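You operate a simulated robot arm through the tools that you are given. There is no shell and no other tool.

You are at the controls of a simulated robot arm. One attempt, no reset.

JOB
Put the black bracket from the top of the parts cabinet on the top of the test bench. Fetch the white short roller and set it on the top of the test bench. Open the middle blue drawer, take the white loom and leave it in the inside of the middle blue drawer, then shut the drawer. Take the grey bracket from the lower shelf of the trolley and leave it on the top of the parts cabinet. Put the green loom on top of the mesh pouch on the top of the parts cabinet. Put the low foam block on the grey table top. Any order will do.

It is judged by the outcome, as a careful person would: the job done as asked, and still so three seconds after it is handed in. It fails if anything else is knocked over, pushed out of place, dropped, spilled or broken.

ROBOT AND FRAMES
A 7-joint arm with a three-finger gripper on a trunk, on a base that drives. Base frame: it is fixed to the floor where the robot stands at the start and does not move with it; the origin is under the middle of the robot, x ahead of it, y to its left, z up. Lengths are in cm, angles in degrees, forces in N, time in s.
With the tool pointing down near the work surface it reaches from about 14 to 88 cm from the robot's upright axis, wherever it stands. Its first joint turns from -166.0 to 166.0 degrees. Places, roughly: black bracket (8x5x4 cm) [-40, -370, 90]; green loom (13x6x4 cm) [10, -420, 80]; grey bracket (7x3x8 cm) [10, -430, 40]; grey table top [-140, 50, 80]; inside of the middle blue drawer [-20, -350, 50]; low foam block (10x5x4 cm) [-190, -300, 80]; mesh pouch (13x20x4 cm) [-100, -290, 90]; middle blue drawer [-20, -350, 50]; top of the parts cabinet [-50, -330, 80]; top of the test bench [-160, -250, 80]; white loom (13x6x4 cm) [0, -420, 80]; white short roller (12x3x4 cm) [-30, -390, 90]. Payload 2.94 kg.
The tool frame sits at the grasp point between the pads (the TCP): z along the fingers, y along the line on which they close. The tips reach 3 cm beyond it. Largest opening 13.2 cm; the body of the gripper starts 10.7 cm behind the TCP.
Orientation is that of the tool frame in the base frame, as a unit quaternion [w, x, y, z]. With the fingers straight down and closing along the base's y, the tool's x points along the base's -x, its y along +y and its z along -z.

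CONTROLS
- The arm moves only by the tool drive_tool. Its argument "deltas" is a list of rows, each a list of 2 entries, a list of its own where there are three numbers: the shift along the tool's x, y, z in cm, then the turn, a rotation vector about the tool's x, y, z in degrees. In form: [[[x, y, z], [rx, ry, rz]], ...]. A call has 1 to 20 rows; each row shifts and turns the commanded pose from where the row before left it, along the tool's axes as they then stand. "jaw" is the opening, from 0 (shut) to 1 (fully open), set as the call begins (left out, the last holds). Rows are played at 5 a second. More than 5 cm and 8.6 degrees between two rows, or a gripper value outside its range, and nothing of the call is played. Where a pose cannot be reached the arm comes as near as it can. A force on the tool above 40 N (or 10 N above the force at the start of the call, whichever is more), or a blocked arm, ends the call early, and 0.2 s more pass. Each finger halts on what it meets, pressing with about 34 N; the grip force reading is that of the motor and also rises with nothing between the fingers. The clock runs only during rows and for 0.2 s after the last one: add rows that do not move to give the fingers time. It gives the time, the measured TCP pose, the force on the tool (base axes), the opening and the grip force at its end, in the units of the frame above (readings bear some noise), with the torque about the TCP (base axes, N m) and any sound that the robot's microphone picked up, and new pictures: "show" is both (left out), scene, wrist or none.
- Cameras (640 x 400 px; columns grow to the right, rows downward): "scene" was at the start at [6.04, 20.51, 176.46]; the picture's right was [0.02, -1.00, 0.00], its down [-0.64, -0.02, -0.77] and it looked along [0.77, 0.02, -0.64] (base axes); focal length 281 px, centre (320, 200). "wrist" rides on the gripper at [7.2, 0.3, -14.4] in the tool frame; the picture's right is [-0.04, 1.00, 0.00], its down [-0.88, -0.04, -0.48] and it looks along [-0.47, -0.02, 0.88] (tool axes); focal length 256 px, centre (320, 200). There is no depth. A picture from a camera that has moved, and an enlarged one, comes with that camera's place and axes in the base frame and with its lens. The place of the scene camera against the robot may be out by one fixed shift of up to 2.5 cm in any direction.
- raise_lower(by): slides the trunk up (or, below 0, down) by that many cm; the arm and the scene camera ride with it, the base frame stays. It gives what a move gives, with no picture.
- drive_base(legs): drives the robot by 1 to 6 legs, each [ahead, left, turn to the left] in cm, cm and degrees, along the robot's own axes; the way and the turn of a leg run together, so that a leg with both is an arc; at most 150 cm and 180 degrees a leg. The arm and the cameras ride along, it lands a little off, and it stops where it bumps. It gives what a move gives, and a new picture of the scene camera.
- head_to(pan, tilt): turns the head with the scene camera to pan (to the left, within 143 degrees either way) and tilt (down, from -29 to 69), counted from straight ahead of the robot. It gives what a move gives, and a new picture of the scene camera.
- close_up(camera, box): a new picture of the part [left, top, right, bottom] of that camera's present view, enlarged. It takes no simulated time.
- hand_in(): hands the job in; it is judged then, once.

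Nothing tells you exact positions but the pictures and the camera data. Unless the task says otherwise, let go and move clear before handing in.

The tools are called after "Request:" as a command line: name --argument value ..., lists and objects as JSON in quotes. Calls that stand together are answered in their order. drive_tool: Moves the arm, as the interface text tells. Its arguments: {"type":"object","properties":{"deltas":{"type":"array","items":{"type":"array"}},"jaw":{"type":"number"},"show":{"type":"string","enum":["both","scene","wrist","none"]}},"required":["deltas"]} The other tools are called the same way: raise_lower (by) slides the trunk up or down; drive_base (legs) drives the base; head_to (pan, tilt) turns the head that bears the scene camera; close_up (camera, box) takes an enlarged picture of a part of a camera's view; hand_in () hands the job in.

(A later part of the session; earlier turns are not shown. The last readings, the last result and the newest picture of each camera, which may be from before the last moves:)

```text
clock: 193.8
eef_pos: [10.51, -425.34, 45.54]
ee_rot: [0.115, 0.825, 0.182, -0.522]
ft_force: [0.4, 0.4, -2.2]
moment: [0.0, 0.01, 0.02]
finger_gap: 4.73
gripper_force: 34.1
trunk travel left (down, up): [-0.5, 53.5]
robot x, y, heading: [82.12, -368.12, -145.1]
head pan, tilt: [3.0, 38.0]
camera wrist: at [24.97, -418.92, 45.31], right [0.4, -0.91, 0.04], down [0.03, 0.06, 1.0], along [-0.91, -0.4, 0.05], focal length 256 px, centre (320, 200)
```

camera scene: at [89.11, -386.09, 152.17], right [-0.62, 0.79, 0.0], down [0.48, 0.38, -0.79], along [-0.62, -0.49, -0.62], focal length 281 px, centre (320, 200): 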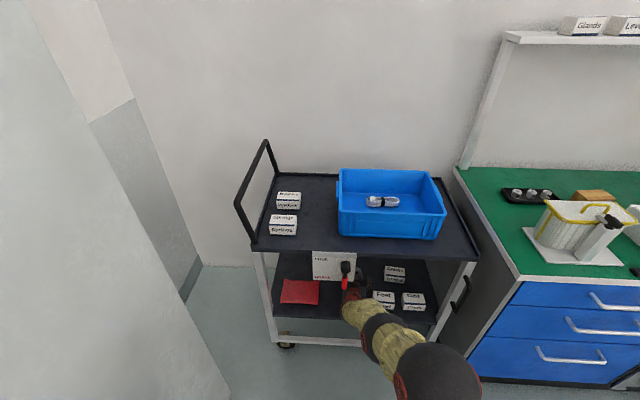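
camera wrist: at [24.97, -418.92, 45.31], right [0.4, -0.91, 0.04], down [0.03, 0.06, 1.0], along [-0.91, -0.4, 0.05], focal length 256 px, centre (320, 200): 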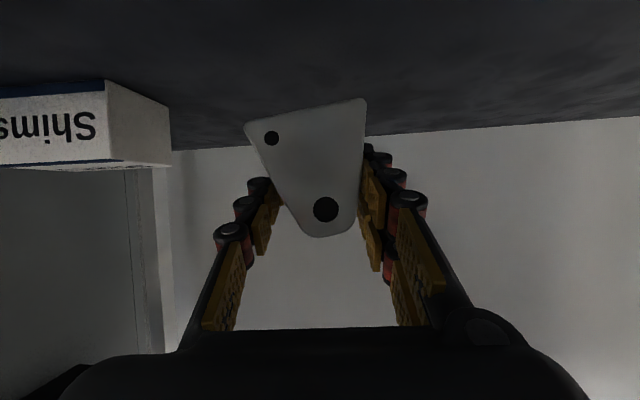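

Stable. Withdrawing straight back along the approach path, then raising the trunk.

Request:
drive_tool --deltas '[[[2.0, -0.65, -4.16], [0, 0, 0]], [[2.0, -0.65, -4.16], [0, 0, 0]], [[2.0, -0.65, -4.16], [0, 0, 0]], [[2.0, -0.65, -4.16], [0, 0, 0]], [[2.0, -0.65, -4.16], [0, 0, 0]], [[2.0, -0.65, -4.16], [0, 0, 0]], [[0, 0, 0], [0, 0, 0]]]'

```text
clock: 195.3
eef_pos: [33.46, -411.12, 45.4]
ee_rot: [0.108, 0.826, 0.183, -0.523]
ft_force: [-0.4, 0.7, -2.8]
moment: [-0.03, -0.01, 0.0]
finger_gap: 4.71
gripper_force: 33.6
out of reach, approached as far as the arm can: row 6
trunk travel left (down, up): [-0.5, 53.5]
robot x, y, heading: [82.19, -368.22, -145.0]
head pan, tilt: [3.0, 38.0]
camera scene: at [89.12, -386.08, 152.17], right [-0.62, 0.79, 0.0], down [0.48, 0.38, -0.79], along [-0.62, -0.49, -0.62], focal length 281 px, centre (320, 200)
camera wrist: at [48.0, -404.78, 45.32], right [0.4, -0.92, 0.03], down [0.04, 0.04, 1.0], along [-0.92, -0.4, 0.05], focal length 256 px, centre (320, 200)
```

scene: 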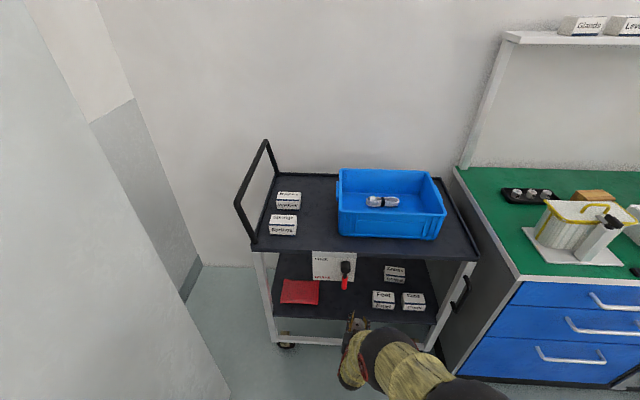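
wrist: 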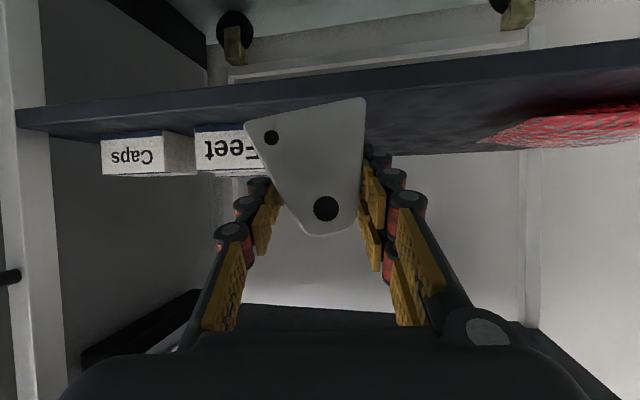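

Now raise the trunk with the plate held, back off, and strafe to the free area at the cabinet's front middle.

Request:
raise_lower --by 53

Request:
drive_base --legs '[[-25, 0, 0], [0, -60, 0], [0, -60, 0]]'

Request:
head_to --pan 0 --tilt 45

```text
refused: 53 is not a number from -40 to 40
```

```text
clock: 203.2
eef_pos: [-16.15, -295.92, 45.52]
ee_rot: [0.103, 0.828, 0.176, -0.522]
ft_force: [0.3, -0.2, -2.2]
moment: [-0.03, 0.01, 0.01]
finger_gap: 4.7
gripper_force: 33.9
trunk travel left (down, up): [-0.5, 53.5]
robot x, y, heading: [33.35, -253.51, -145.9]
head pan, tilt: [3.0, 38.0]
camera scene: at [39.92, -271.71, 152.17], right [-0.6, 0.8, 0.0], down [0.49, 0.37, -0.79], along [-0.63, -0.48, -0.62], focal length 281 px, centre (320, 200)
```

scene: 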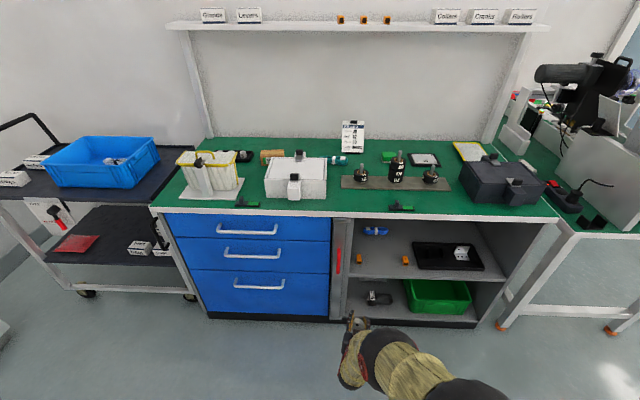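

```text
clock: 203.9
eef_pos: [-16.13, -295.79, 45.47]
ee_rot: [0.104, 0.827, 0.177, -0.523]
ft_force: [-0.3, 0.7, -3.2]
moment: [0.0, 0.02, 0.01]
finger_gap: 4.68
gripper_force: 33.6
trunk travel left (down, up): [-0.5, 53.5]
robot x, y, heading: [33.13, -253.77, -145.7]
head pan, tilt: [0.0, 45.0]
camera scene: at [40.07, -271.06, 151.15], right [-0.56, 0.83, 0.0], down [0.58, 0.4, -0.71], along [-0.59, -0.4, -0.71], focal length 281 px, centre (320, 200)
```

scene: 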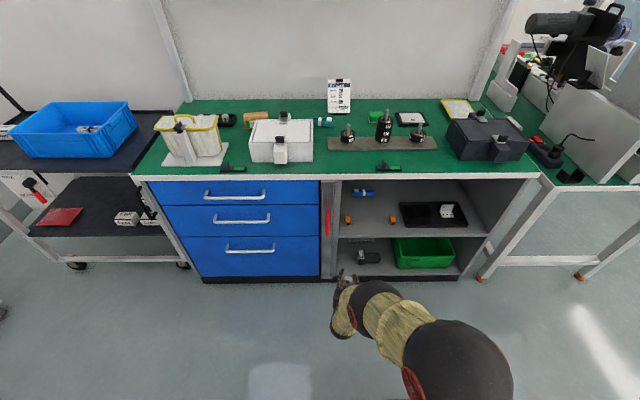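

The base move ran with the trunk still low, but without trouble. Let me zoom into the drawer unit and the red part, and the placement area.

Request:
close_up --camera "scene" --box '[130, 160, 370, 290]'

Request:
close_up --camera "scene" --box '[220, 90, 480, 190]'

```text
2.67 times, centred on (250, 225) of scene
camera zoom: at [40.07, -271.06, 151.15], right [-0.56, 0.83, 0.0], down [0.58, 0.4, -0.71], along [-0.59, -0.4, -0.71], focal length 750 px, centre (507, 133)
```

zoom: 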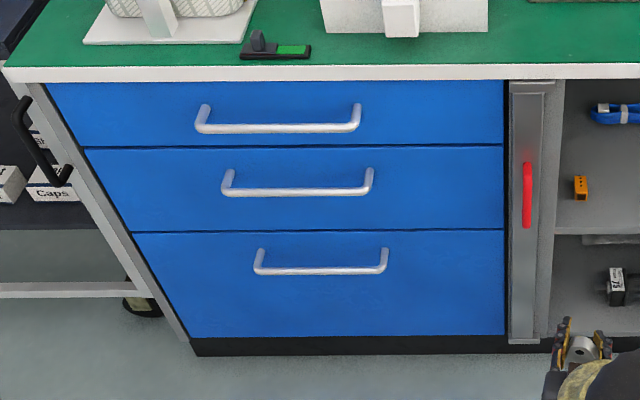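

```text
2.46 times, centred on (350, 140) of scene
camera zoom: at [40.07, -271.06, 151.15], right [-0.56, 0.83, 0.0], down [0.58, 0.4, -0.71], along [-0.59, -0.4, -0.71], focal length 692 px, centre (246, 348)
```

zoom: 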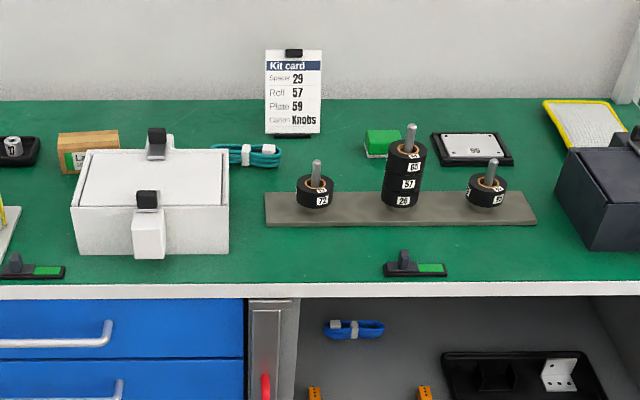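

Green-labelled sliders, no obvious lock in the way. Now raise the trunk.

Request:
raise_lower --by 40

Request:
raise_lower --by 13

Request:
drive_tool --deltas '[[[0, 0, 0], [-2.3, 0, 4.77]], [[0, 0, 0], [-2.3, 0, 4.77]], [[0, 0, 0], [0, 0, 0]]]'

```text
clock: 207.7
eef_pos: [-16.15, -295.96, 85.44]
ee_rot: [0.104, 0.828, 0.177, -0.522]
ft_force: [0.1, 0.3, -2.4]
moment: [0.0, 0.04, 0.0]
finger_gap: 4.65
gripper_force: 34.1
trunk travel left (down, up): [-40.5, 13.5]
robot x, y, heading: [33.47, -253.2, -145.8]
head pan, tilt: [0.0, 45.0]
```

```text
clock: 209.3
eef_pos: [-16.2, -295.84, 98.43]
ee_rot: [0.103, 0.828, 0.176, -0.523]
ft_force: [0.6, 0.9, -2.2]
moment: [-0.01, 0.02, 0.0]
finger_gap: 4.68
gripper_force: 33.7
trunk travel left (down, up): [-53.5, 0.5]
robot x, y, heading: [33.47, -253.69, -145.9]
head pan, tilt: [0.0, 45.0]
```

```text
clock: 210.1
eef_pos: [-16.27, -295.86, 98.49]
ee_rot: [0.103, 0.828, 0.176, -0.522]
ft_force: [-0.2, 0.1, -2.8]
moment: [-0.03, 0.05, 0.02]
finger_gap: 4.64
gripper_force: 34.0
out of reach, approached as far as the arm can: row 1, 2
trunk travel left (down, up): [-53.5, 0.5]
robot x, y, heading: [32.95, -253.31, -145.9]
head pan, tilt: [0.0, 45.0]
camera scene: at [40.05, -271.07, 204.14], right [-0.56, 0.83, 0.0], down [0.59, 0.4, -0.71], along [-0.58, -0.4, -0.71], focal length 281 px, centre (320, 200)
camera wrist: at [-1.53, -289.75, 98.31], right [0.38, -0.92, 0.03], down [0.04, 0.04, 1.0], along [-0.92, -0.38, 0.05], focal length 256 px, centre (320, 200)
```

scene: 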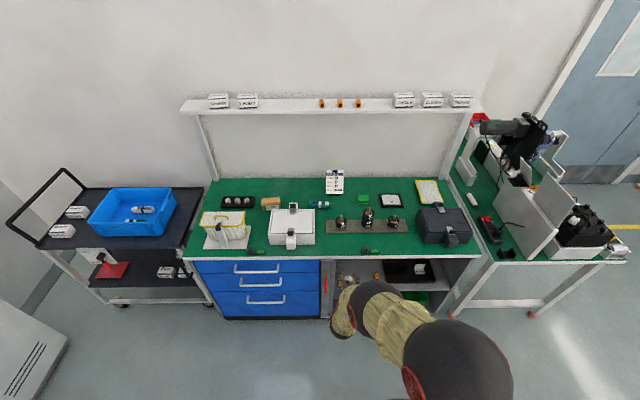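
wrist: 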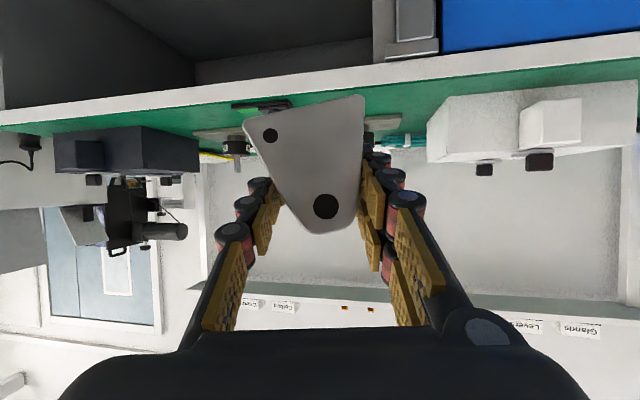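

The roll is beyond the wrist's range at this short reach. I'll drive 12 cm closer so I can extend the arm, then correct the roll.

Request:
drive_base --legs '[[12, 4, 0]]'

Request:
drive_tool --deltas '[[[-2.0, 0, 4.2], [0, 0, 0]], [[-2.0, 0, 4.2], [0, 0, 0]], [[-2.0, 0, 4.2], [0, 0, 0]], [[0, 0, 0], [0, 0, 0]]]'

```text
clock: 211.4
eef_pos: [-24.24, -306.14, 98.36]
ee_rot: [0.104, 0.827, 0.178, -0.523]
ft_force: [-0.2, -1.9, -2.1]
moment: [0.02, 0.02, 0.0]
finger_gap: 4.66
gripper_force: 33.7
trunk travel left (down, up): [-53.5, 0.5]
robot x, y, heading: [25.17, -264.22, -145.8]
head pan, tilt: [0.0, 45.0]
camera scene: at [31.92, -281.53, 204.13], right [-0.56, 0.83, 0.0], down [0.59, 0.4, -0.71], along [-0.58, -0.4, -0.71], focal length 281 px, centre (320, 200)
```

scene: 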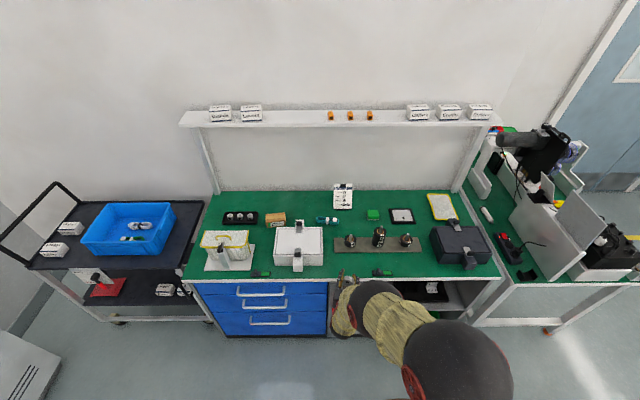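

```text
clock: 212.4
eef_pos: [-37.21, -311.52, 98.54]
ee_rot: [0.105, 0.827, 0.177, -0.523]
ft_force: [0.6, 0.8, -2.5]
moment: [-0.07, 0.0, 0.0]
finger_gap: 4.66
gripper_force: 34.2
trunk travel left (down, up): [-53.5, 0.5]
robot x, y, heading: [24.99, -264.11, -145.7]
head pan, tilt: [0.0, 45.0]
camera scene: at [32.26, -281.2, 204.15], right [-0.56, 0.83, 0.0], down [0.58, 0.4, -0.71], along [-0.59, -0.4, -0.71], focal length 281 px, centre (320, 200)
camera wrist: at [-22.46, -305.53, 98.43], right [0.38, -0.92, 0.03], down [0.04, 0.04, 1.0], along [-0.92, -0.38, 0.05], focal length 256 px, centre (320, 200)
```

scene: 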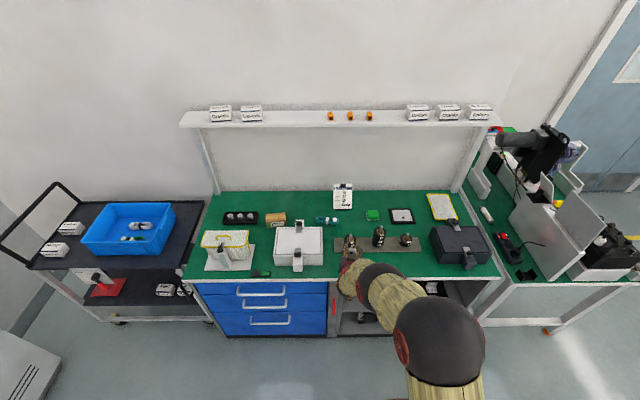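
wrist: 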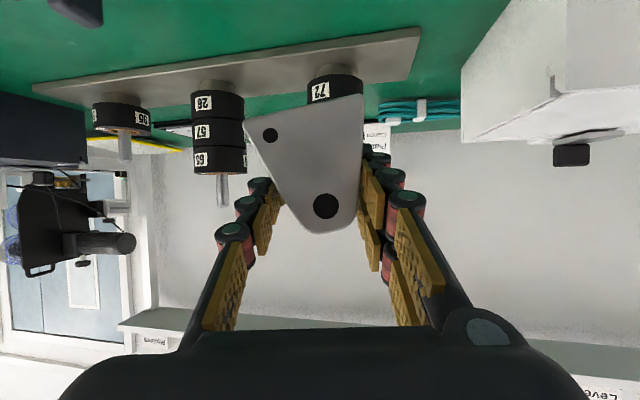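

In position above free space in front of the knob plate. Applying the roll correction now.

Request:
drive_tool --deltas '[[[0, 0, 0], [-2.3, 0, 4.77]], [[0, 0, 0], [-2.3, 0, 4.77]], [[0, 0, 0], [0, 0, 0]]]' --show "wrist"

```text
clock: 213.2
eef_pos: [-37.07, -311.82, 98.47]
ee_rot: [0.156, 0.834, 0.14, -0.509]
ft_force: [1.0, -0.3, -2.3]
moment: [0.0, 0.03, 0.0]
finger_gap: 4.63
gripper_force: 34.2
out of reach, approached as far as the arm can: row 2
trunk travel left (down, up): [-53.5, 0.5]
robot x, y, heading: [25.24, -263.78, -146.0]
head pan, tilt: [0.0, 45.0]
camera wrist: at [-22.38, -305.79, 98.36], right [0.37, -0.91, 0.16], down [-0.02, 0.16, 0.99], along [-0.93, -0.37, 0.04], focal length 256 px, centre (320, 200)
```

wrist: 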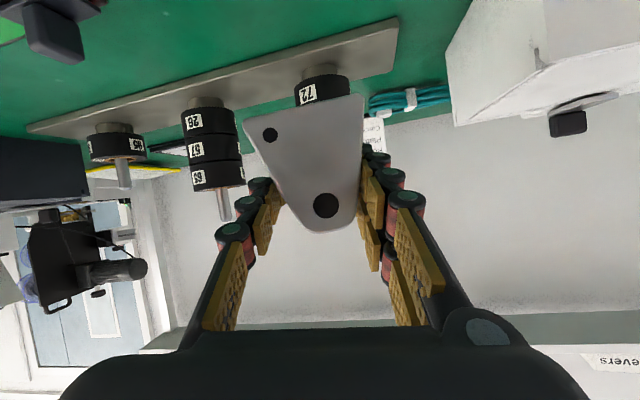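

The base edge is now within ~3° of level. Lowering toward the table.

Request:
drive_tool --deltas '[[[3.57, -0.47, 1.72], [0, 0, 0]], [[2.68, -0.35, 1.29], [0, 0, 0]], [[0, 0, 0], [0, 0, 0]]]'

```text
clock: 214.0
eef_pos: [-36.96, -311.69, 91.62]
ee_rot: [0.149, 0.835, 0.14, -0.51]
ft_force: [0.4, -0.3, -2.0]
moment: [-0.02, 0.06, -0.02]
finger_gap: 4.61
gripper_force: 34.5
trunk travel left (down, up): [-53.5, 0.5]
robot x, y, heading: [25.17, -264.2, -145.5]
head pan, tilt: [0.0, 45.0]
camera scene: at [32.12, -281.27, 204.15], right [-0.56, 0.83, 0.0], down [0.59, 0.4, -0.71], along [-0.58, -0.4, -0.71], focal length 281 px, centre (320, 200)
camera wrist: at [-22.28, -305.79, 91.53], right [0.37, -0.92, 0.15], down [-0.01, 0.15, 0.99], along [-0.93, -0.37, 0.04], focal length 256 px, centre (320, 200)
```

scene: 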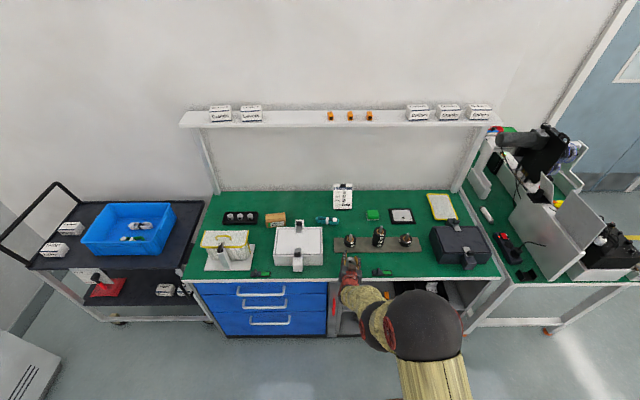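
wrist: 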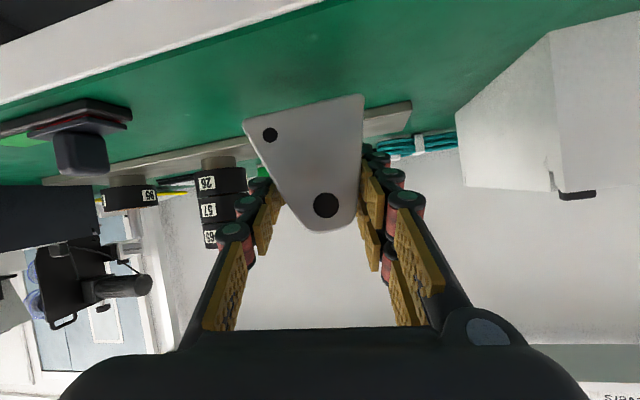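

Request:
drive_tool --deltas '[[[0.9, -0.1, 0.43], [0, 0, 0]], [[0.45, -0.05, 0.22], [0, 0, 0]], [[0, 0, 0], [0, 0, 0]]]' --show "none"

Request:
drive_tool --deltas '[[[0.36, -0.05, 0.17], [0, 0, 0]], [[0, 0, 0], [0, 0, 0]]]' --show "wrist"

```text
clock: 214.8
eef_pos: [-36.92, -312.25, 90.12]
ee_rot: [0.15, 0.835, 0.14, -0.511]
ft_force: [-0.4, -0.3, -2.3]
moment: [-0.04, 0.03, -0.01]
finger_gap: 4.62
gripper_force: 34.3
out of reach, approached as far as the arm can: row 1
trunk travel left (down, up): [-53.5, 0.5]
robot x, y, heading: [25.19, -263.74, -145.8]
head pan, tilt: [0.0, 45.0]
```

```text
clock: 215.4
eef_pos: [-37.01, -312.12, 89.95]
ee_rot: [0.151, 0.834, 0.139, -0.512]
ft_force: [1.7, 7.1, 11.7]
moment: [0.03, -0.25, 0.13]
finger_gap: 4.59
gripper_force: 34.2
trunk travel left (down, up): [-53.5, 0.5]
robot x, y, heading: [25.37, -264.05, -145.9]
head pan, tilt: [0.0, 45.0]
camera wrist: at [-22.17, -306.33, 89.95], right [0.37, -0.92, 0.15], down [-0.01, 0.15, 0.99], along [-0.93, -0.36, 0.05], focal length 256 px, centre (320, 200)
```

wrist: 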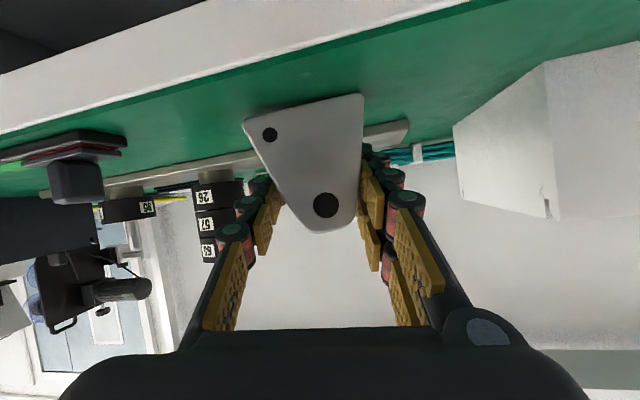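

Contact made. One small press more, then release.

Request:
drive_tool --deltas '[[[0.2, 0, 0.1], [0, 0, 0]], [[0, 0, 0], [0, 0, 0]]]' --show "none"

Request:
drive_tool --deltas '[[[0, 0, 0], [0, 0, 0]], [[0, 0, 0], [0, 0, 0]], [[0, 0, 0], [0, 0, 0]], [[0, 0, 0], [0, 0, 0]], [[0, 0, 0], [0, 0, 0]]]' --jaw 0.65 --show "wrist"

```text
clock: 216.0
eef_pos: [-37.03, -312.4, 89.92]
ee_rot: [0.15, 0.834, 0.138, -0.513]
ft_force: [-0.6, 12.6, 25.7]
moment: [-0.03, -0.41, 0.24]
finger_gap: 4.64
gripper_force: 34.2
trunk travel left (down, up): [-53.5, 0.5]
robot x, y, heading: [25.53, -264.13, -145.9]
head pan, tilt: [0.0, 45.0]
```

```text
clock: 217.2
eef_pos: [-36.85, -312.35, 89.7]
ee_rot: [0.15, 0.835, 0.14, -0.511]
ft_force: [-0.6, 0.6, 0.5]
moment: [0.02, 0.01, 0.03]
finger_gap: 8.61
gripper_force: 0.0
trunk travel left (down, up): [-53.5, 0.5]
robot x, y, heading: [25.37, -264.05, -145.7]
head pan, tilt: [0.0, 45.0]
camera wrist: at [-22.1, -306.38, 89.57], right [0.37, -0.92, 0.15], down [-0.01, 0.15, 0.99], along [-0.93, -0.37, 0.04], focal length 256 px, centre (320, 200)
```

wrist: 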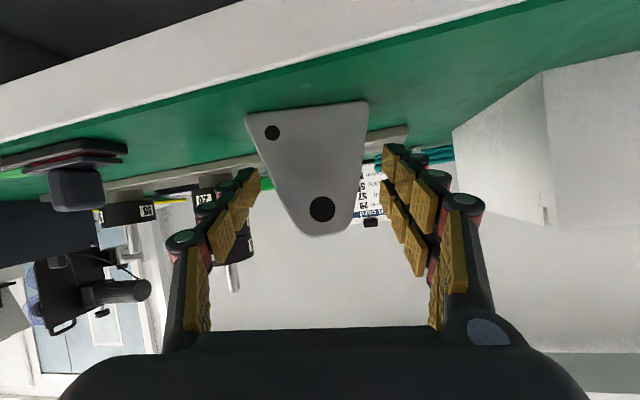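

The plate stands upright on the cabinet top. Withdrawing straight back.

Request:
drive_tool --deltas '[[[0.9, -0.1, -1.8], [0, 0, 0]], [[1.7, -0.2, -3.5], [0, 0, 0]], [[1.7, -0.2, -3.5], [0, 0, 0]], [[1.7, -0.2, -3.5], [0, 0, 0]], [[0, 0, 0], [0, 0, 0]]]'

Request:
close_up --camera "scene" --box '[260, 190, 460, 300]'

```text
clock: 218.4
eef_pos: [-26.0, -311.64, 88.23]
ee_rot: [0.149, 0.833, 0.139, -0.514]
ft_force: [-0.2, 0.5, -0.5]
moment: [-0.02, -0.01, 0.02]
finger_gap: 8.57
gripper_force: 0.1
out of reach, approached as far as the arm can: row 1, 2, 3, 4
trunk travel left (down, up): [-53.5, 0.5]
robot x, y, heading: [25.2, -263.85, -145.7]
head pan, tilt: [0.0, 45.0]
camera scene: at [32.05, -281.29, 204.15], right [-0.56, 0.83, 0.0], down [0.59, 0.4, -0.71], along [-0.58, -0.4, -0.71], focal length 281 px, centre (320, 200)
camera wrist: at [-11.27, -305.82, 88.02], right [0.37, -0.92, 0.14], down [-0.01, 0.15, 0.99], along [-0.93, -0.36, 0.05], focal length 256 px, centre (320, 200)
```

scene: 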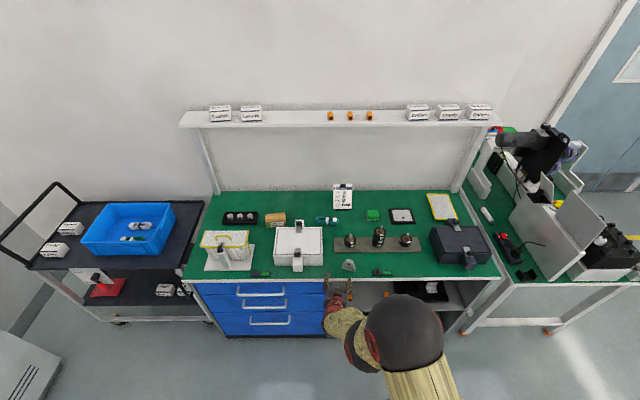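
wrist: 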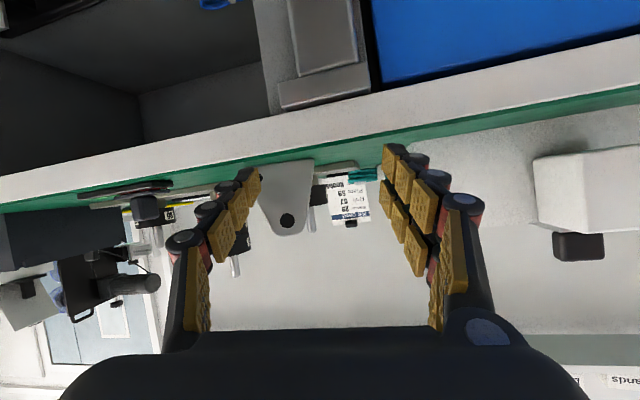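

```text
3.20 times, centred on (360, 245) of scene
camera zoom: at [32.05, -281.29, 204.15], right [-0.56, 0.83, 0.0], down [0.59, 0.4, -0.71], along [-0.58, -0.4, -0.71], focal length 900 px, centre (192, 56)
```

zoom: 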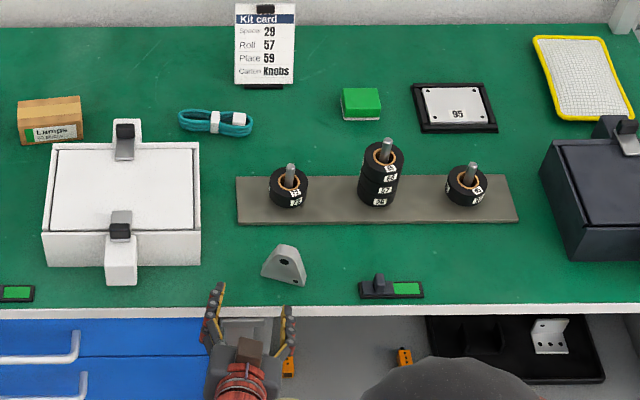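

Grey bracket is placed well. Backing off, then returning the tool to vertical.

Request:
drive_base --legs '[[-18, 0, 0]]'

Request:
drive_tool --deltas '[[[0, 0, 0], [3.0, 0, -6.3]], [[-2, 0, -1], [0, 8.06, 0]], [[-2, 0, -1], [0, 8.06, 0]], [[-2, 0, -1], [0, 8.06, 0]], [[-2, 0, -1], [0, 8.06, 0]], [[-1, 0, -2], [0, 8.06, 0]], [[0, 0, -3], [0, 8.06, 0]], [[0, 0, -3], [0, 8.06, 0]], [[0, 0, -3], [0, 8.06, 0]], [[0, 0, -3], [0, 0, -5.2]], [[0, 0, -3], [0, 0, -5.2]], [[0, 0, 0], [0, 0, 0]]]'

```text
clock: 219.9
eef_pos: [-10.74, -301.61, 88.29]
ee_rot: [0.15, 0.833, 0.141, -0.514]
ft_force: [0.2, 0.2, 0.4]
moment: [-0.05, 0.02, 0.03]
finger_gap: 8.59
gripper_force: 0.0
trunk travel left (down, up): [-53.5, 0.5]
robot x, y, heading: [39.8, -254.01, -145.4]
head pan, tilt: [0.0, 45.0]
camera scene: at [47.37, -270.89, 204.15], right [-0.57, 0.82, 0.0], down [0.58, 0.4, -0.71], along [-0.58, -0.4, -0.71], focal length 281 px, centre (320, 200)
```

scene: 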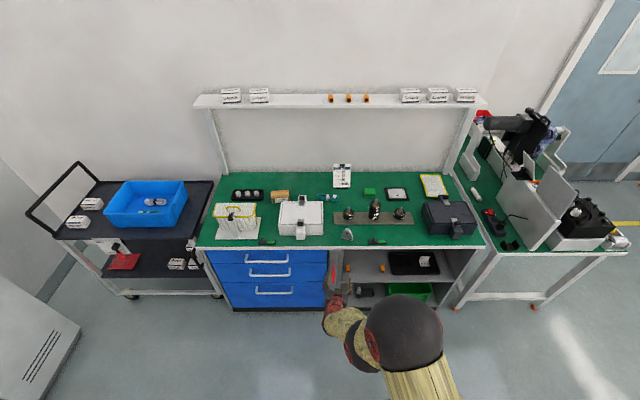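

```text
clock: 222.5
eef_pos: [-9.73, -301.82, 113.39]
ee_rot: [-0.007, 0.958, 0.288, 0.0]
ft_force: [0.0, -1.1, 0.4]
moment: [0.02, -0.02, 0.0]
finger_gap: 8.58
gripper_force: 0.1
trunk travel left (down, up): [-53.5, 0.5]
robot x, y, heading: [40.02, -253.95, -145.6]
head pan, tilt: [0.0, 45.0]
camera scene: at [47.16, -271.08, 204.14], right [-0.57, 0.82, 0.0], down [0.58, 0.4, -0.71], along [-0.58, -0.4, -0.71], focal length 281 px, centre (320, 200)
camera wrist: at [-3.67, -298.32, 127.85], right [0.52, -0.86, -0.02], down [-0.75, -0.46, 0.47], along [-0.41, -0.23, -0.88], focal length 256 px, centre (320, 200)
```

scene: 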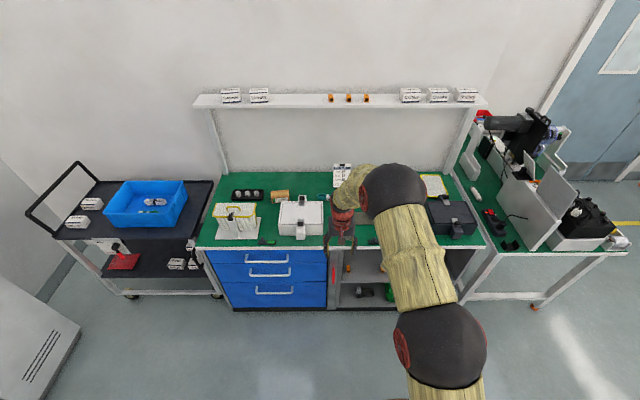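
wrist: 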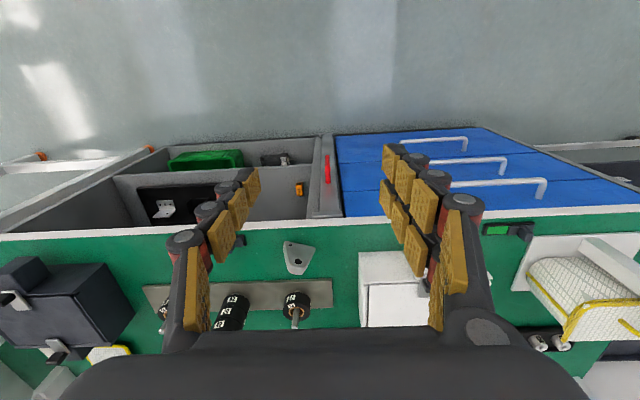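

Tool is vertical again. Next, open the middle drawer: lower the trunk, and stand in front of it with the handle ~86 cm ahead.

Request:
raise_lower --by -40

Request:
drive_base --legs '[[4, 43, 1.5]]'

Request:
head_to --pan -5 --tilt 42

```text
clock: 226.3
eef_pos: [-9.82, -301.71, 73.38]
ee_rot: [-0.007, 0.958, 0.287, 0.0]
ft_force: [0.1, 0.3, -0.1]
moment: [0.01, 0.0, -0.01]
finger_gap: 8.56
gripper_force: 0.1
trunk travel left (down, up): [-13.5, 40.5]
robot x, y, heading: [40.36, -253.86, -145.3]
head pan, tilt: [0.0, 45.0]
```

```text
clock: 229.0
eef_pos: [13.26, -341.3, 73.26]
ee_rot: [-0.008, 0.955, 0.296, -0.001]
ft_force: [-0.7, 0.7, -0.7]
moment: [-0.04, 0.0, 0.0]
finger_gap: 8.57
gripper_force: 0.0
trunk travel left (down, up): [-13.5, 40.5]
robot x, y, heading: [62.49, -292.26, -144.5]
head pan, tilt: [0.0, 45.0]
camera scene: at [69.75, -309.56, 164.15], right [-0.58, 0.81, 0.0], down [0.58, 0.41, -0.71], along [-0.58, -0.41, -0.71], focal length 281 px, centre (320, 200)
```

scene: 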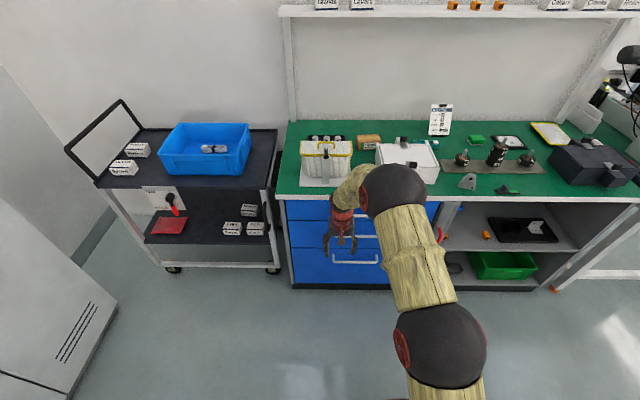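

```text
clock: 229.7
eef_pos: [13.39, -341.37, 73.31]
ee_rot: [-0.007, 0.955, 0.297, -0.001]
ft_force: [0.4, 0.4, -0.9]
moment: [-0.02, -0.02, 0.01]
finger_gap: 8.6
gripper_force: 0.2
trunk travel left (down, up): [-13.5, 40.5]
robot x, y, heading: [62.77, -292.38, -144.3]
head pan, tilt: [-5.0, 42.0]
camera scene: at [69.17, -309.1, 164.58], right [-0.51, 0.86, 0.0], down [0.58, 0.34, -0.74], along [-0.64, -0.38, -0.67], focal length 281 px, centre (320, 200)
```

scene: 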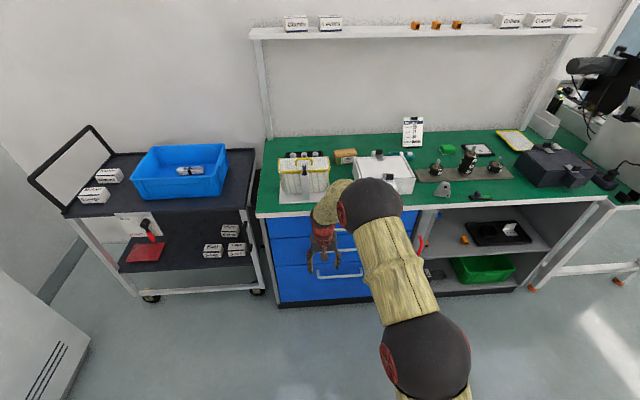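

Handle is ~18 cm ahead, 7 cm to the right, at z≈57.6. I'll roll the hand 90° so the fingers close vertically and pitch it forward.

Request:
drive_tool --deltas '[[[0, -4.5, 0], [0, 0, 0]], [[0, 0, 0], [0, 0, -8.2]], [[0, 0, 0], [0, 0, -8.2]], [[0, 0, 0], [0, 0, -8.2]], [[0, 0, 0], [0, 0, -8.2]], [[0, 0, 0], [0, 0, -8.2]], [[0, 0, 0], [0, 0, -8.2]], [[0, 0, 0], [0, 0, -8.2]], [[0, 0, 0], [0, 0, -8.2]], [[0, 0, 0], [0, 0, -8.2]], [[0, 0, 0], [0, 0, -8.2]], [[0, 0, 0], [0, 0, -8.0]], [[0, 0, 0], [0, 0, 0]]]' --show "wrist"

Request:
drive_tool --deltas '[[[0, 0, 0], [7.86, 0, 0]], [[0, 0, 0], [7.86, 0, 0]], [[0, 0, 0], [7.86, 0, 0]], [[0, 0, 0], [7.86, 0, 0]], [[0, 0, 0], [7.86, 0, 0]], [[0, 0, 0], [7.86, 0, 0]], [[0, 0, 0], [7.86, 0, 0]], [[0, 0, 0], [0, 0, 0]]]'

```text
clock: 232.5
eef_pos: [10.67, -337.63, 73.45]
ee_rot: [-0.007, 0.465, 0.885, 0.004]
ft_force: [1.7, -0.6, -0.2]
moment: [-0.02, 0.01, -0.01]
finger_gap: 8.6
gripper_force: 0.0
trunk travel left (down, up): [-13.5, 40.5]
robot x, y, heading: [62.84, -292.63, -144.5]
head pan, tilt: [-5.0, 42.0]
camera wrist: at [6.83, -331.79, 88.06], right [0.85, 0.53, 0.0], down [0.47, -0.75, 0.46], along [0.25, -0.39, -0.89], focal length 256 px, centre (320, 200)
```

wrist: 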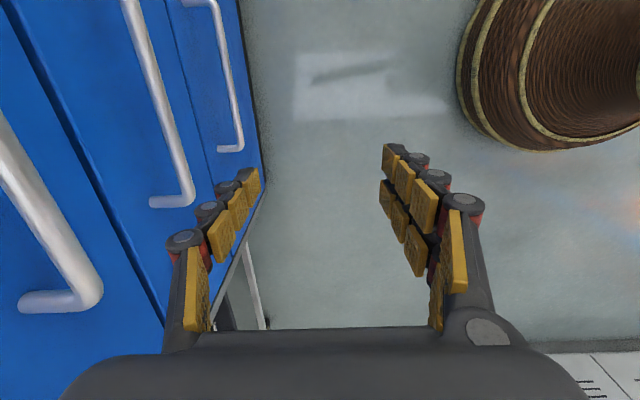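

```text
clock: 234.3
eef_pos: [10.02, -336.21, 72.96]
ee_rot: [-0.193, 0.442, 0.828, -0.286]
ft_force: [-1.0, 0.3, -0.3]
moment: [-0.01, 0.01, -0.02]
finger_gap: 8.56
gripper_force: 0.1
out of reach, approached as far as the arm can: row 6, 7
trunk travel left (down, up): [-13.5, 40.5]
robot x, y, heading: [62.4, -292.18, -144.5]
head pan, tilt: [-5.0, 42.0]
camera scene: at [69.17, -309.1, 164.58], right [-0.51, 0.86, 0.0], down [0.58, 0.34, -0.74], along [-0.64, -0.38, -0.67], focal length 281 px, centre (320, 200)
camera wrist: at [14.53, -325.53, 84.36], right [0.64, 0.41, -0.65], down [0.72, -0.61, 0.33], along [-0.26, -0.68, -0.69], focal length 256 px, centre (320, 200)
```

scene: 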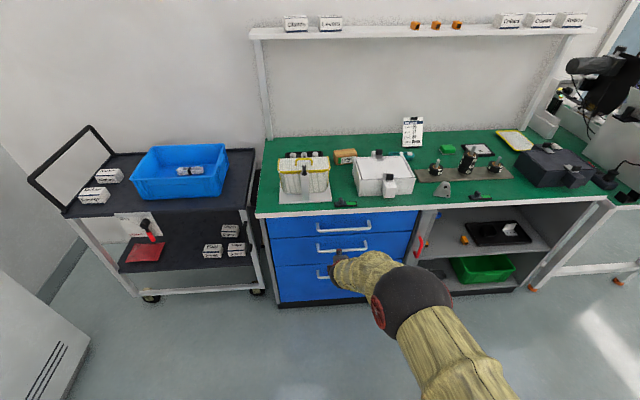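
wrist: 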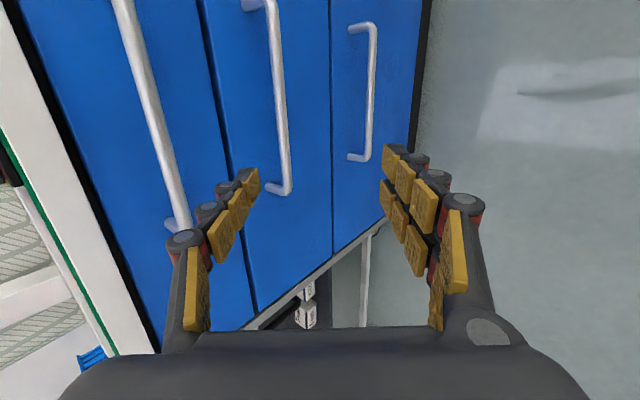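

Request:
close_up --camera "scene" --box '[250, 190, 430, 310]'

```text
3.33 times, centred on (340, 250) of scene
camera zoom: at [69.17, -309.1, 164.58], right [-0.51, 0.86, 0.0], down [0.58, 0.34, -0.74], along [-0.64, -0.38, -0.67], focal length 937 px, centre (253, 33)
```

zoom: 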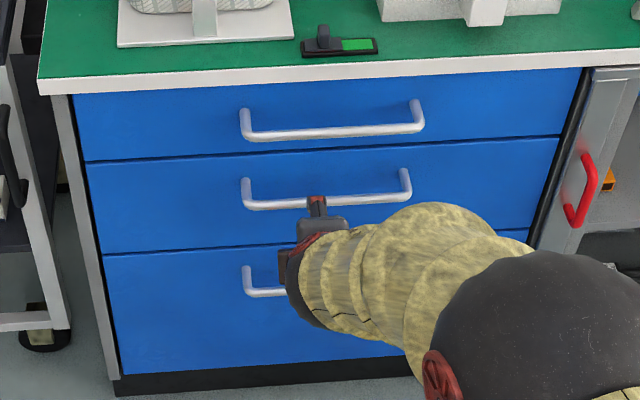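

The middle handle bar is ~18.6 cm ahead and 14 cm below. I'll advance 9 cm and try to flatten the pitch a bit.

Request:
drive_tool --deltas '[[[-0.28, -3.44, 2.88], [0, 0, 0]], [[-0.28, -3.44, 2.88], [0, 0, 0]], [[0, 0, 0], [6, 0, 0]], [[0, 0, 0], [6, 0, 0]], [[0, 0, 0], [0, 0, 0]]]' --jaw 0.5

```text
clock: 235.5
eef_pos: [2.69, -341.44, 72.86]
ee_rot: [-0.238, 0.42, 0.793, -0.372]
ft_force: [0.4, -0.2, 0.4]
moment: [0.03, 0.0, 0.04]
finger_gap: 6.6
gripper_force: 0.0
trunk travel left (down, up): [-13.5, 40.5]
robot x, y, heading: [62.48, -292.15, -144.7]
head pan, tilt: [-5.0, 42.0]
camera scene: at [69.18, -309.09, 164.58], right [-0.51, 0.86, 0.0], down [0.58, 0.34, -0.74], along [-0.64, -0.38, -0.67], focal length 281 px, centre (320, 200)
camera wrist: at [8.71, -329.65, 82.07], right [0.51, 0.34, -0.79], down [0.78, -0.57, 0.26], along [-0.36, -0.75, -0.55], focal length 256 px, centre (320, 200)
```

scene: 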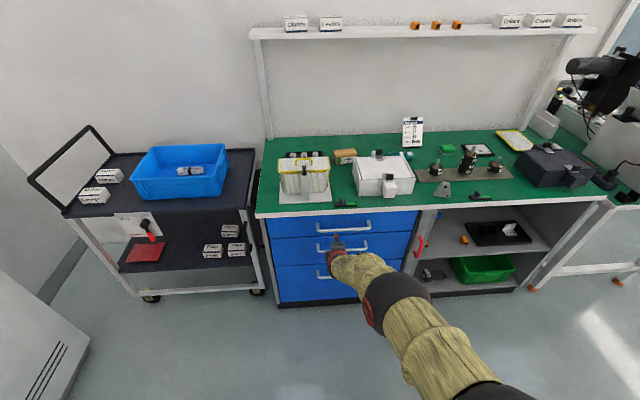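
wrist: 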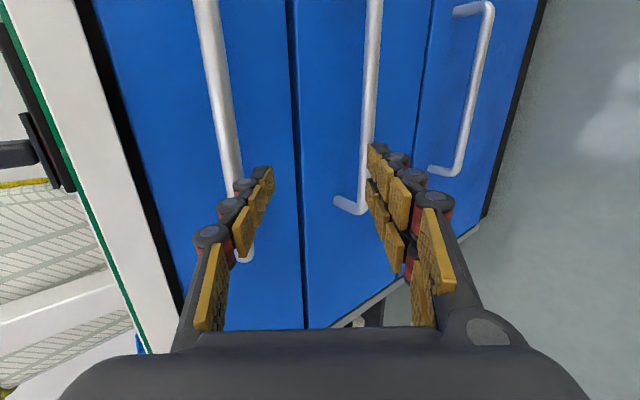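

Pitch is now 38° below horizontal. Going down 9 cm and forward 3.7 cm to line up with the bar.

Request:
drive_tool --deltas '[[[-0.3, 3.6, 2.78], [0, 0, 0]], [[-0.3, 3.6, 2.78], [0, 0, 0]], [[-0.24, -2.27, 2.9], [0, 0, 0]], [[0, 0, 0], [0, 0, 0]]]'

Request:
close_up --camera "scene" --box '[250, 190, 430, 310]'

```text
clock: 236.5
eef_pos: [-0.27, -343.57, 64.0]
ee_rot: [-0.238, 0.42, 0.793, -0.372]
ft_force: [-0.9, -0.1, -0.6]
moment: [0.03, -0.01, 0.0]
finger_gap: 6.61
gripper_force: 0.0
trunk travel left (down, up): [-13.5, 40.5]
robot x, y, heading: [62.35, -292.4, -144.5]
head pan, tilt: [-5.0, 42.0]
camera scene: at [69.15, -309.11, 164.58], right [-0.51, 0.86, 0.0], down [0.58, 0.34, -0.74], along [-0.64, -0.38, -0.67], focal length 281 px, centre (320, 200)
camera wrist: at [5.74, -331.85, 73.21], right [0.51, 0.33, -0.79], down [0.78, -0.57, 0.26], along [-0.36, -0.75, -0.55], focal length 256 px, centre (320, 200)
```

scene: 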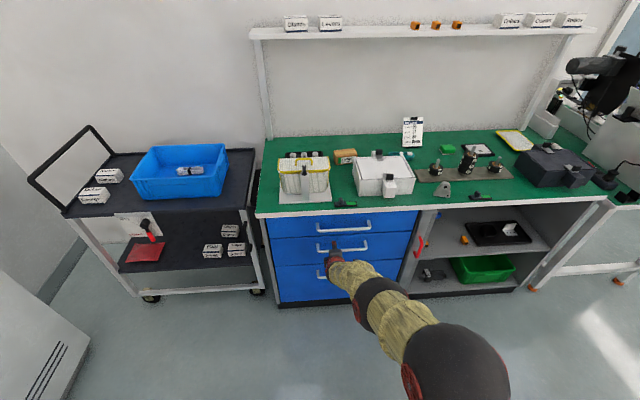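
wrist: 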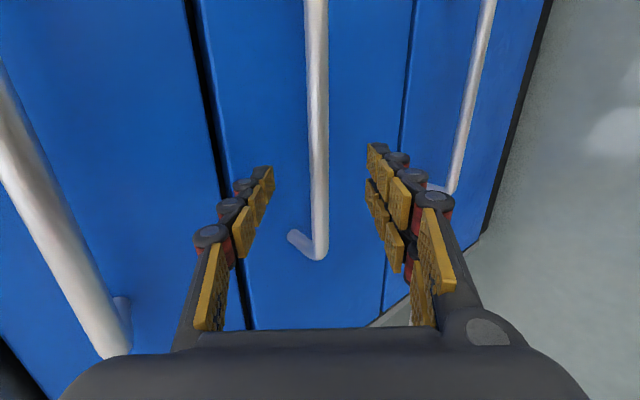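

```text
3.33 times, centred on (340, 250) of scene
camera zoom: at [69.15, -309.11, 164.58], right [-0.51, 0.86, 0.0], down [0.58, 0.34, -0.74], along [-0.64, -0.38, -0.67], focal length 937 px, centre (253, 33)
```

zoom: 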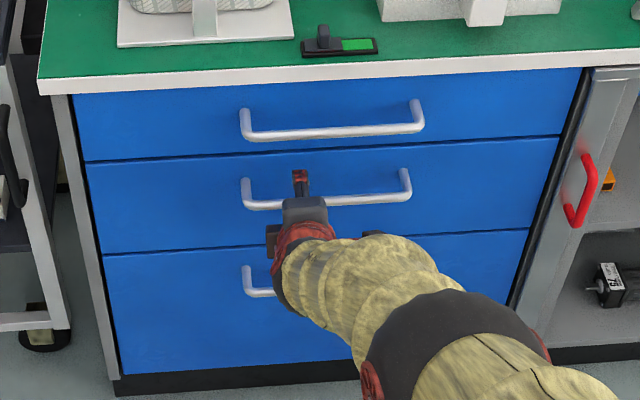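

The bar now sits between the fingers in the wrist view. I'll advance 1.5 cm along the fingers and try closing.

Request:
drive_tool --deltas '[[[0, 0, 1.5], [0, 0, 0]], [[0, 0, 0], [0, 0, 0]]]' --show "none"

Request:
drive_tool --deltas '[[[0, 0, 0], [0, 0, 0]], [[0, 0, 0], [0, 0, 0]], [[0, 0, 0], [0, 0, 0]], [[0, 0, 0], [0, 0, 0]], [[0, 0, 0], [0, 0, 0]], [[0, 0, 0], [0, 0, 0]]]' --jaw 0.25 --show "wrist"

```text
clock: 237.1
eef_pos: [-1.22, -344.31, 63.18]
ee_rot: [-0.238, 0.419, 0.793, -0.372]
ft_force: [0.4, 0.3, 0.2]
moment: [0.04, -0.03, 0.01]
finger_gap: 6.6
gripper_force: 0.0
trunk travel left (down, up): [-13.5, 40.5]
robot x, y, heading: [62.72, -292.26, -144.4]
head pan, tilt: [-5.0, 42.0]
```

```text
clock: 238.5
eef_pos: [-1.17, -344.26, 63.13]
ee_rot: [-0.238, 0.42, 0.793, -0.371]
ft_force: [-0.6, -0.3, 0.1]
moment: [0.03, -0.01, 0.02]
finger_gap: 3.29
gripper_force: 0.0
trunk travel left (down, up): [-13.5, 40.5]
robot x, y, heading: [62.49, -292.54, -144.7]
head pan, tilt: [-5.0, 42.0]
camera wrist: at [4.82, -332.44, 72.31], right [0.51, 0.34, -0.79], down [0.78, -0.57, 0.26], along [-0.36, -0.75, -0.55], focal length 256 px, centre (320, 200)
```

wrist: 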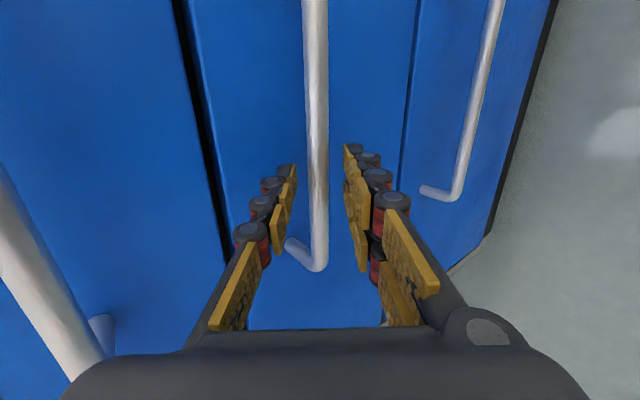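

The bar lies inside the pads (about 1.3 cm beyond the TCP). Closing fully onto it.

Request:
drive_tool --deltas '[[[0, 0, 0.4], [0, 0, 0]], [[0, 0, 0], [0, 0, 0]], [[0, 0, 0], [0, 0, 0]], [[0, 0, 0], [0, 0, 0]]]' --jaw 0.0 --show "wrist"

```text
clock: 239.5
eef_pos: [-1.61, -344.47, 63.0]
ee_rot: [-0.238, 0.421, 0.793, -0.371]
ft_force: [-1.1, -1.9, 4.2]
moment: [-0.79, -0.49, -0.77]
finger_gap: 1.33
gripper_force: 39.6
trunk travel left (down, up): [-13.5, 40.5]
robot x, y, heading: [62.44, -292.24, -144.4]
head pan, tilt: [-5.0, 42.0]
camera wrist: at [4.52, -332.7, 72.11], right [0.51, 0.33, -0.79], down [0.78, -0.57, 0.26], along [-0.36, -0.75, -0.55], focal length 256 px, centre (320, 200)
```

wrist: 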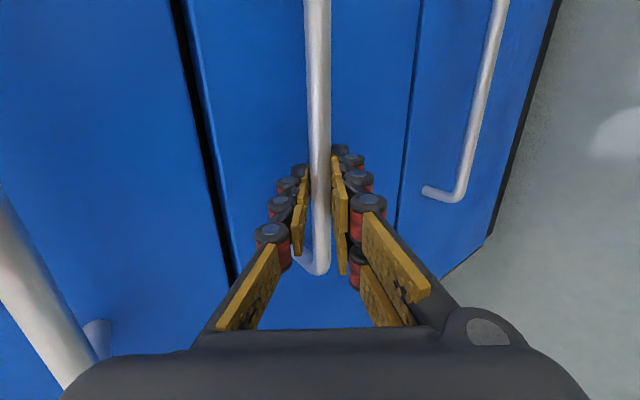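

Handle gripped (gap 1.3). Pulling straight out in small steps.

Request:
drive_tool --deltas '[[[0.06, 0.61, -0.79], [0, 0, 0]], [[0.1, 0.92, -1.18], [0, 0, 0]], [[0.1, 0.92, -1.18], [0, 0, 0]], [[0.1, 0.92, -1.18], [0, 0, 0]], [[0.1, 0.92, -1.18], [0, 0, 0]], [[0, 0, 0], [0, 0, 0]]]'

```text
clock: 240.9
eef_pos: [4.41, -340.44, 62.92]
ee_rot: [-0.238, 0.419, 0.793, -0.372]
ft_force: [5.9, -7.6, 7.2]
moment: [-0.91, -0.52, -0.68]
finger_gap: 1.31
gripper_force: 40.3
trunk travel left (down, up): [-13.5, 40.5]
robot x, y, heading: [62.51, -291.91, -144.3]
head pan, tilt: [-5.0, 42.0]
camera scene: at [69.27, -309.08, 164.58], right [-0.51, 0.86, 0.0], down [0.58, 0.34, -0.74], along [-0.64, -0.38, -0.67], focal length 281 px, centre (320, 200)
camera wrist: at [10.37, -328.62, 72.14], right [0.51, 0.34, -0.79], down [0.78, -0.57, 0.26], along [-0.36, -0.75, -0.55], focal length 256 px, centre (320, 200)
```

scene: 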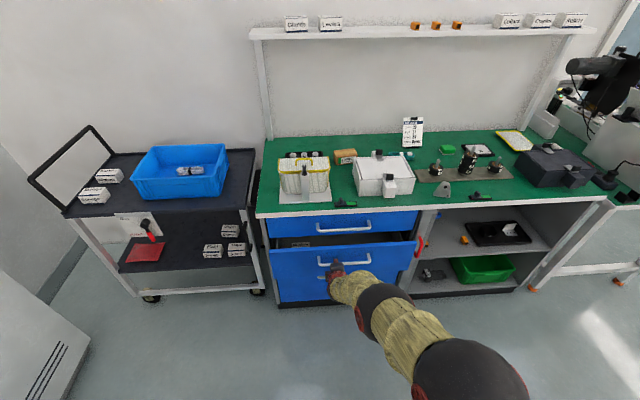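
wrist: 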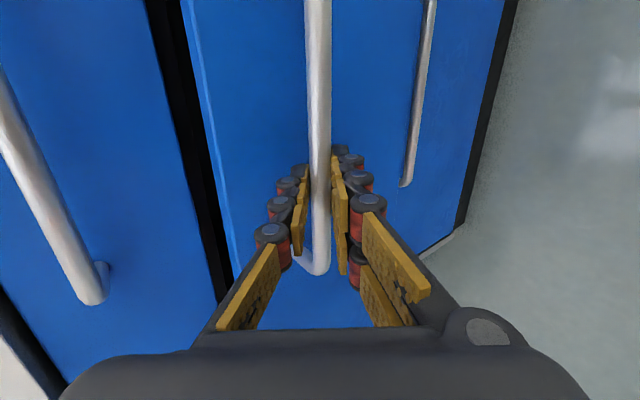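

The drawer is sliding out smoothly. Continue another 7 cm with the arm, then back the base.

Request:
drive_tool --deltas '[[[0.1, 0.92, -1.18], [0, 0, 0]], [[0.1, 0.92, -1.18], [0, 0, 0]], [[0.1, 0.92, -1.18], [0, 0, 0]], [[0.1, 0.92, -1.18], [0, 0, 0]], [[0, 0, 0], [0, 0, 0]]]' --show "none"

Request:
drive_base --legs '[[-7, 0, 0]]'

```text
clock: 242.1
eef_pos: [9.27, -336.99, 62.98]
ee_rot: [-0.238, 0.418, 0.793, -0.374]
ft_force: [21.7, -29.6, 14.4]
moment: [-1.1, -0.63, -0.36]
finger_gap: 1.34
gripper_force: 40.0
trunk travel left (down, up): [-13.5, 40.5]
robot x, y, heading: [62.24, -292.18, -144.2]
head pan, tilt: [-5.0, 42.0]
```

```text
clock: 243.1
eef_pos: [14.84, -332.52, 62.98]
ee_rot: [-0.239, 0.42, 0.793, -0.372]
ft_force: [21.0, -26.1, 17.7]
moment: [-0.91, -0.46, -0.61]
finger_gap: 1.34
gripper_force: 39.8
trunk travel left (down, up): [-13.5, 40.5]
robot x, y, heading: [68.13, -288.23, -144.4]
head pan, tilt: [-5.0, 42.0]
camera scene: at [75.19, -305.02, 164.57], right [-0.51, 0.86, 0.0], down [0.58, 0.34, -0.74], along [-0.64, -0.38, -0.67], focal length 281 px, centre (320, 200)
```

scene: 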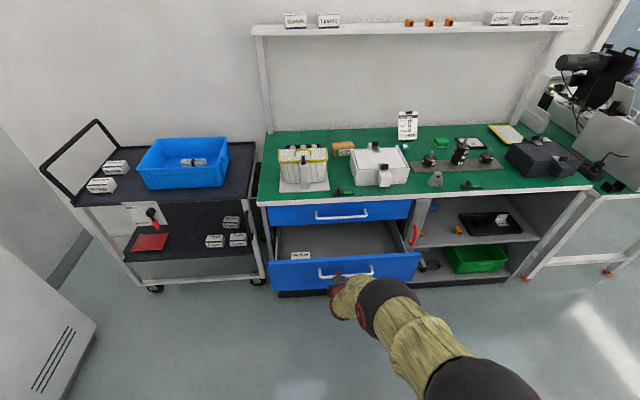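

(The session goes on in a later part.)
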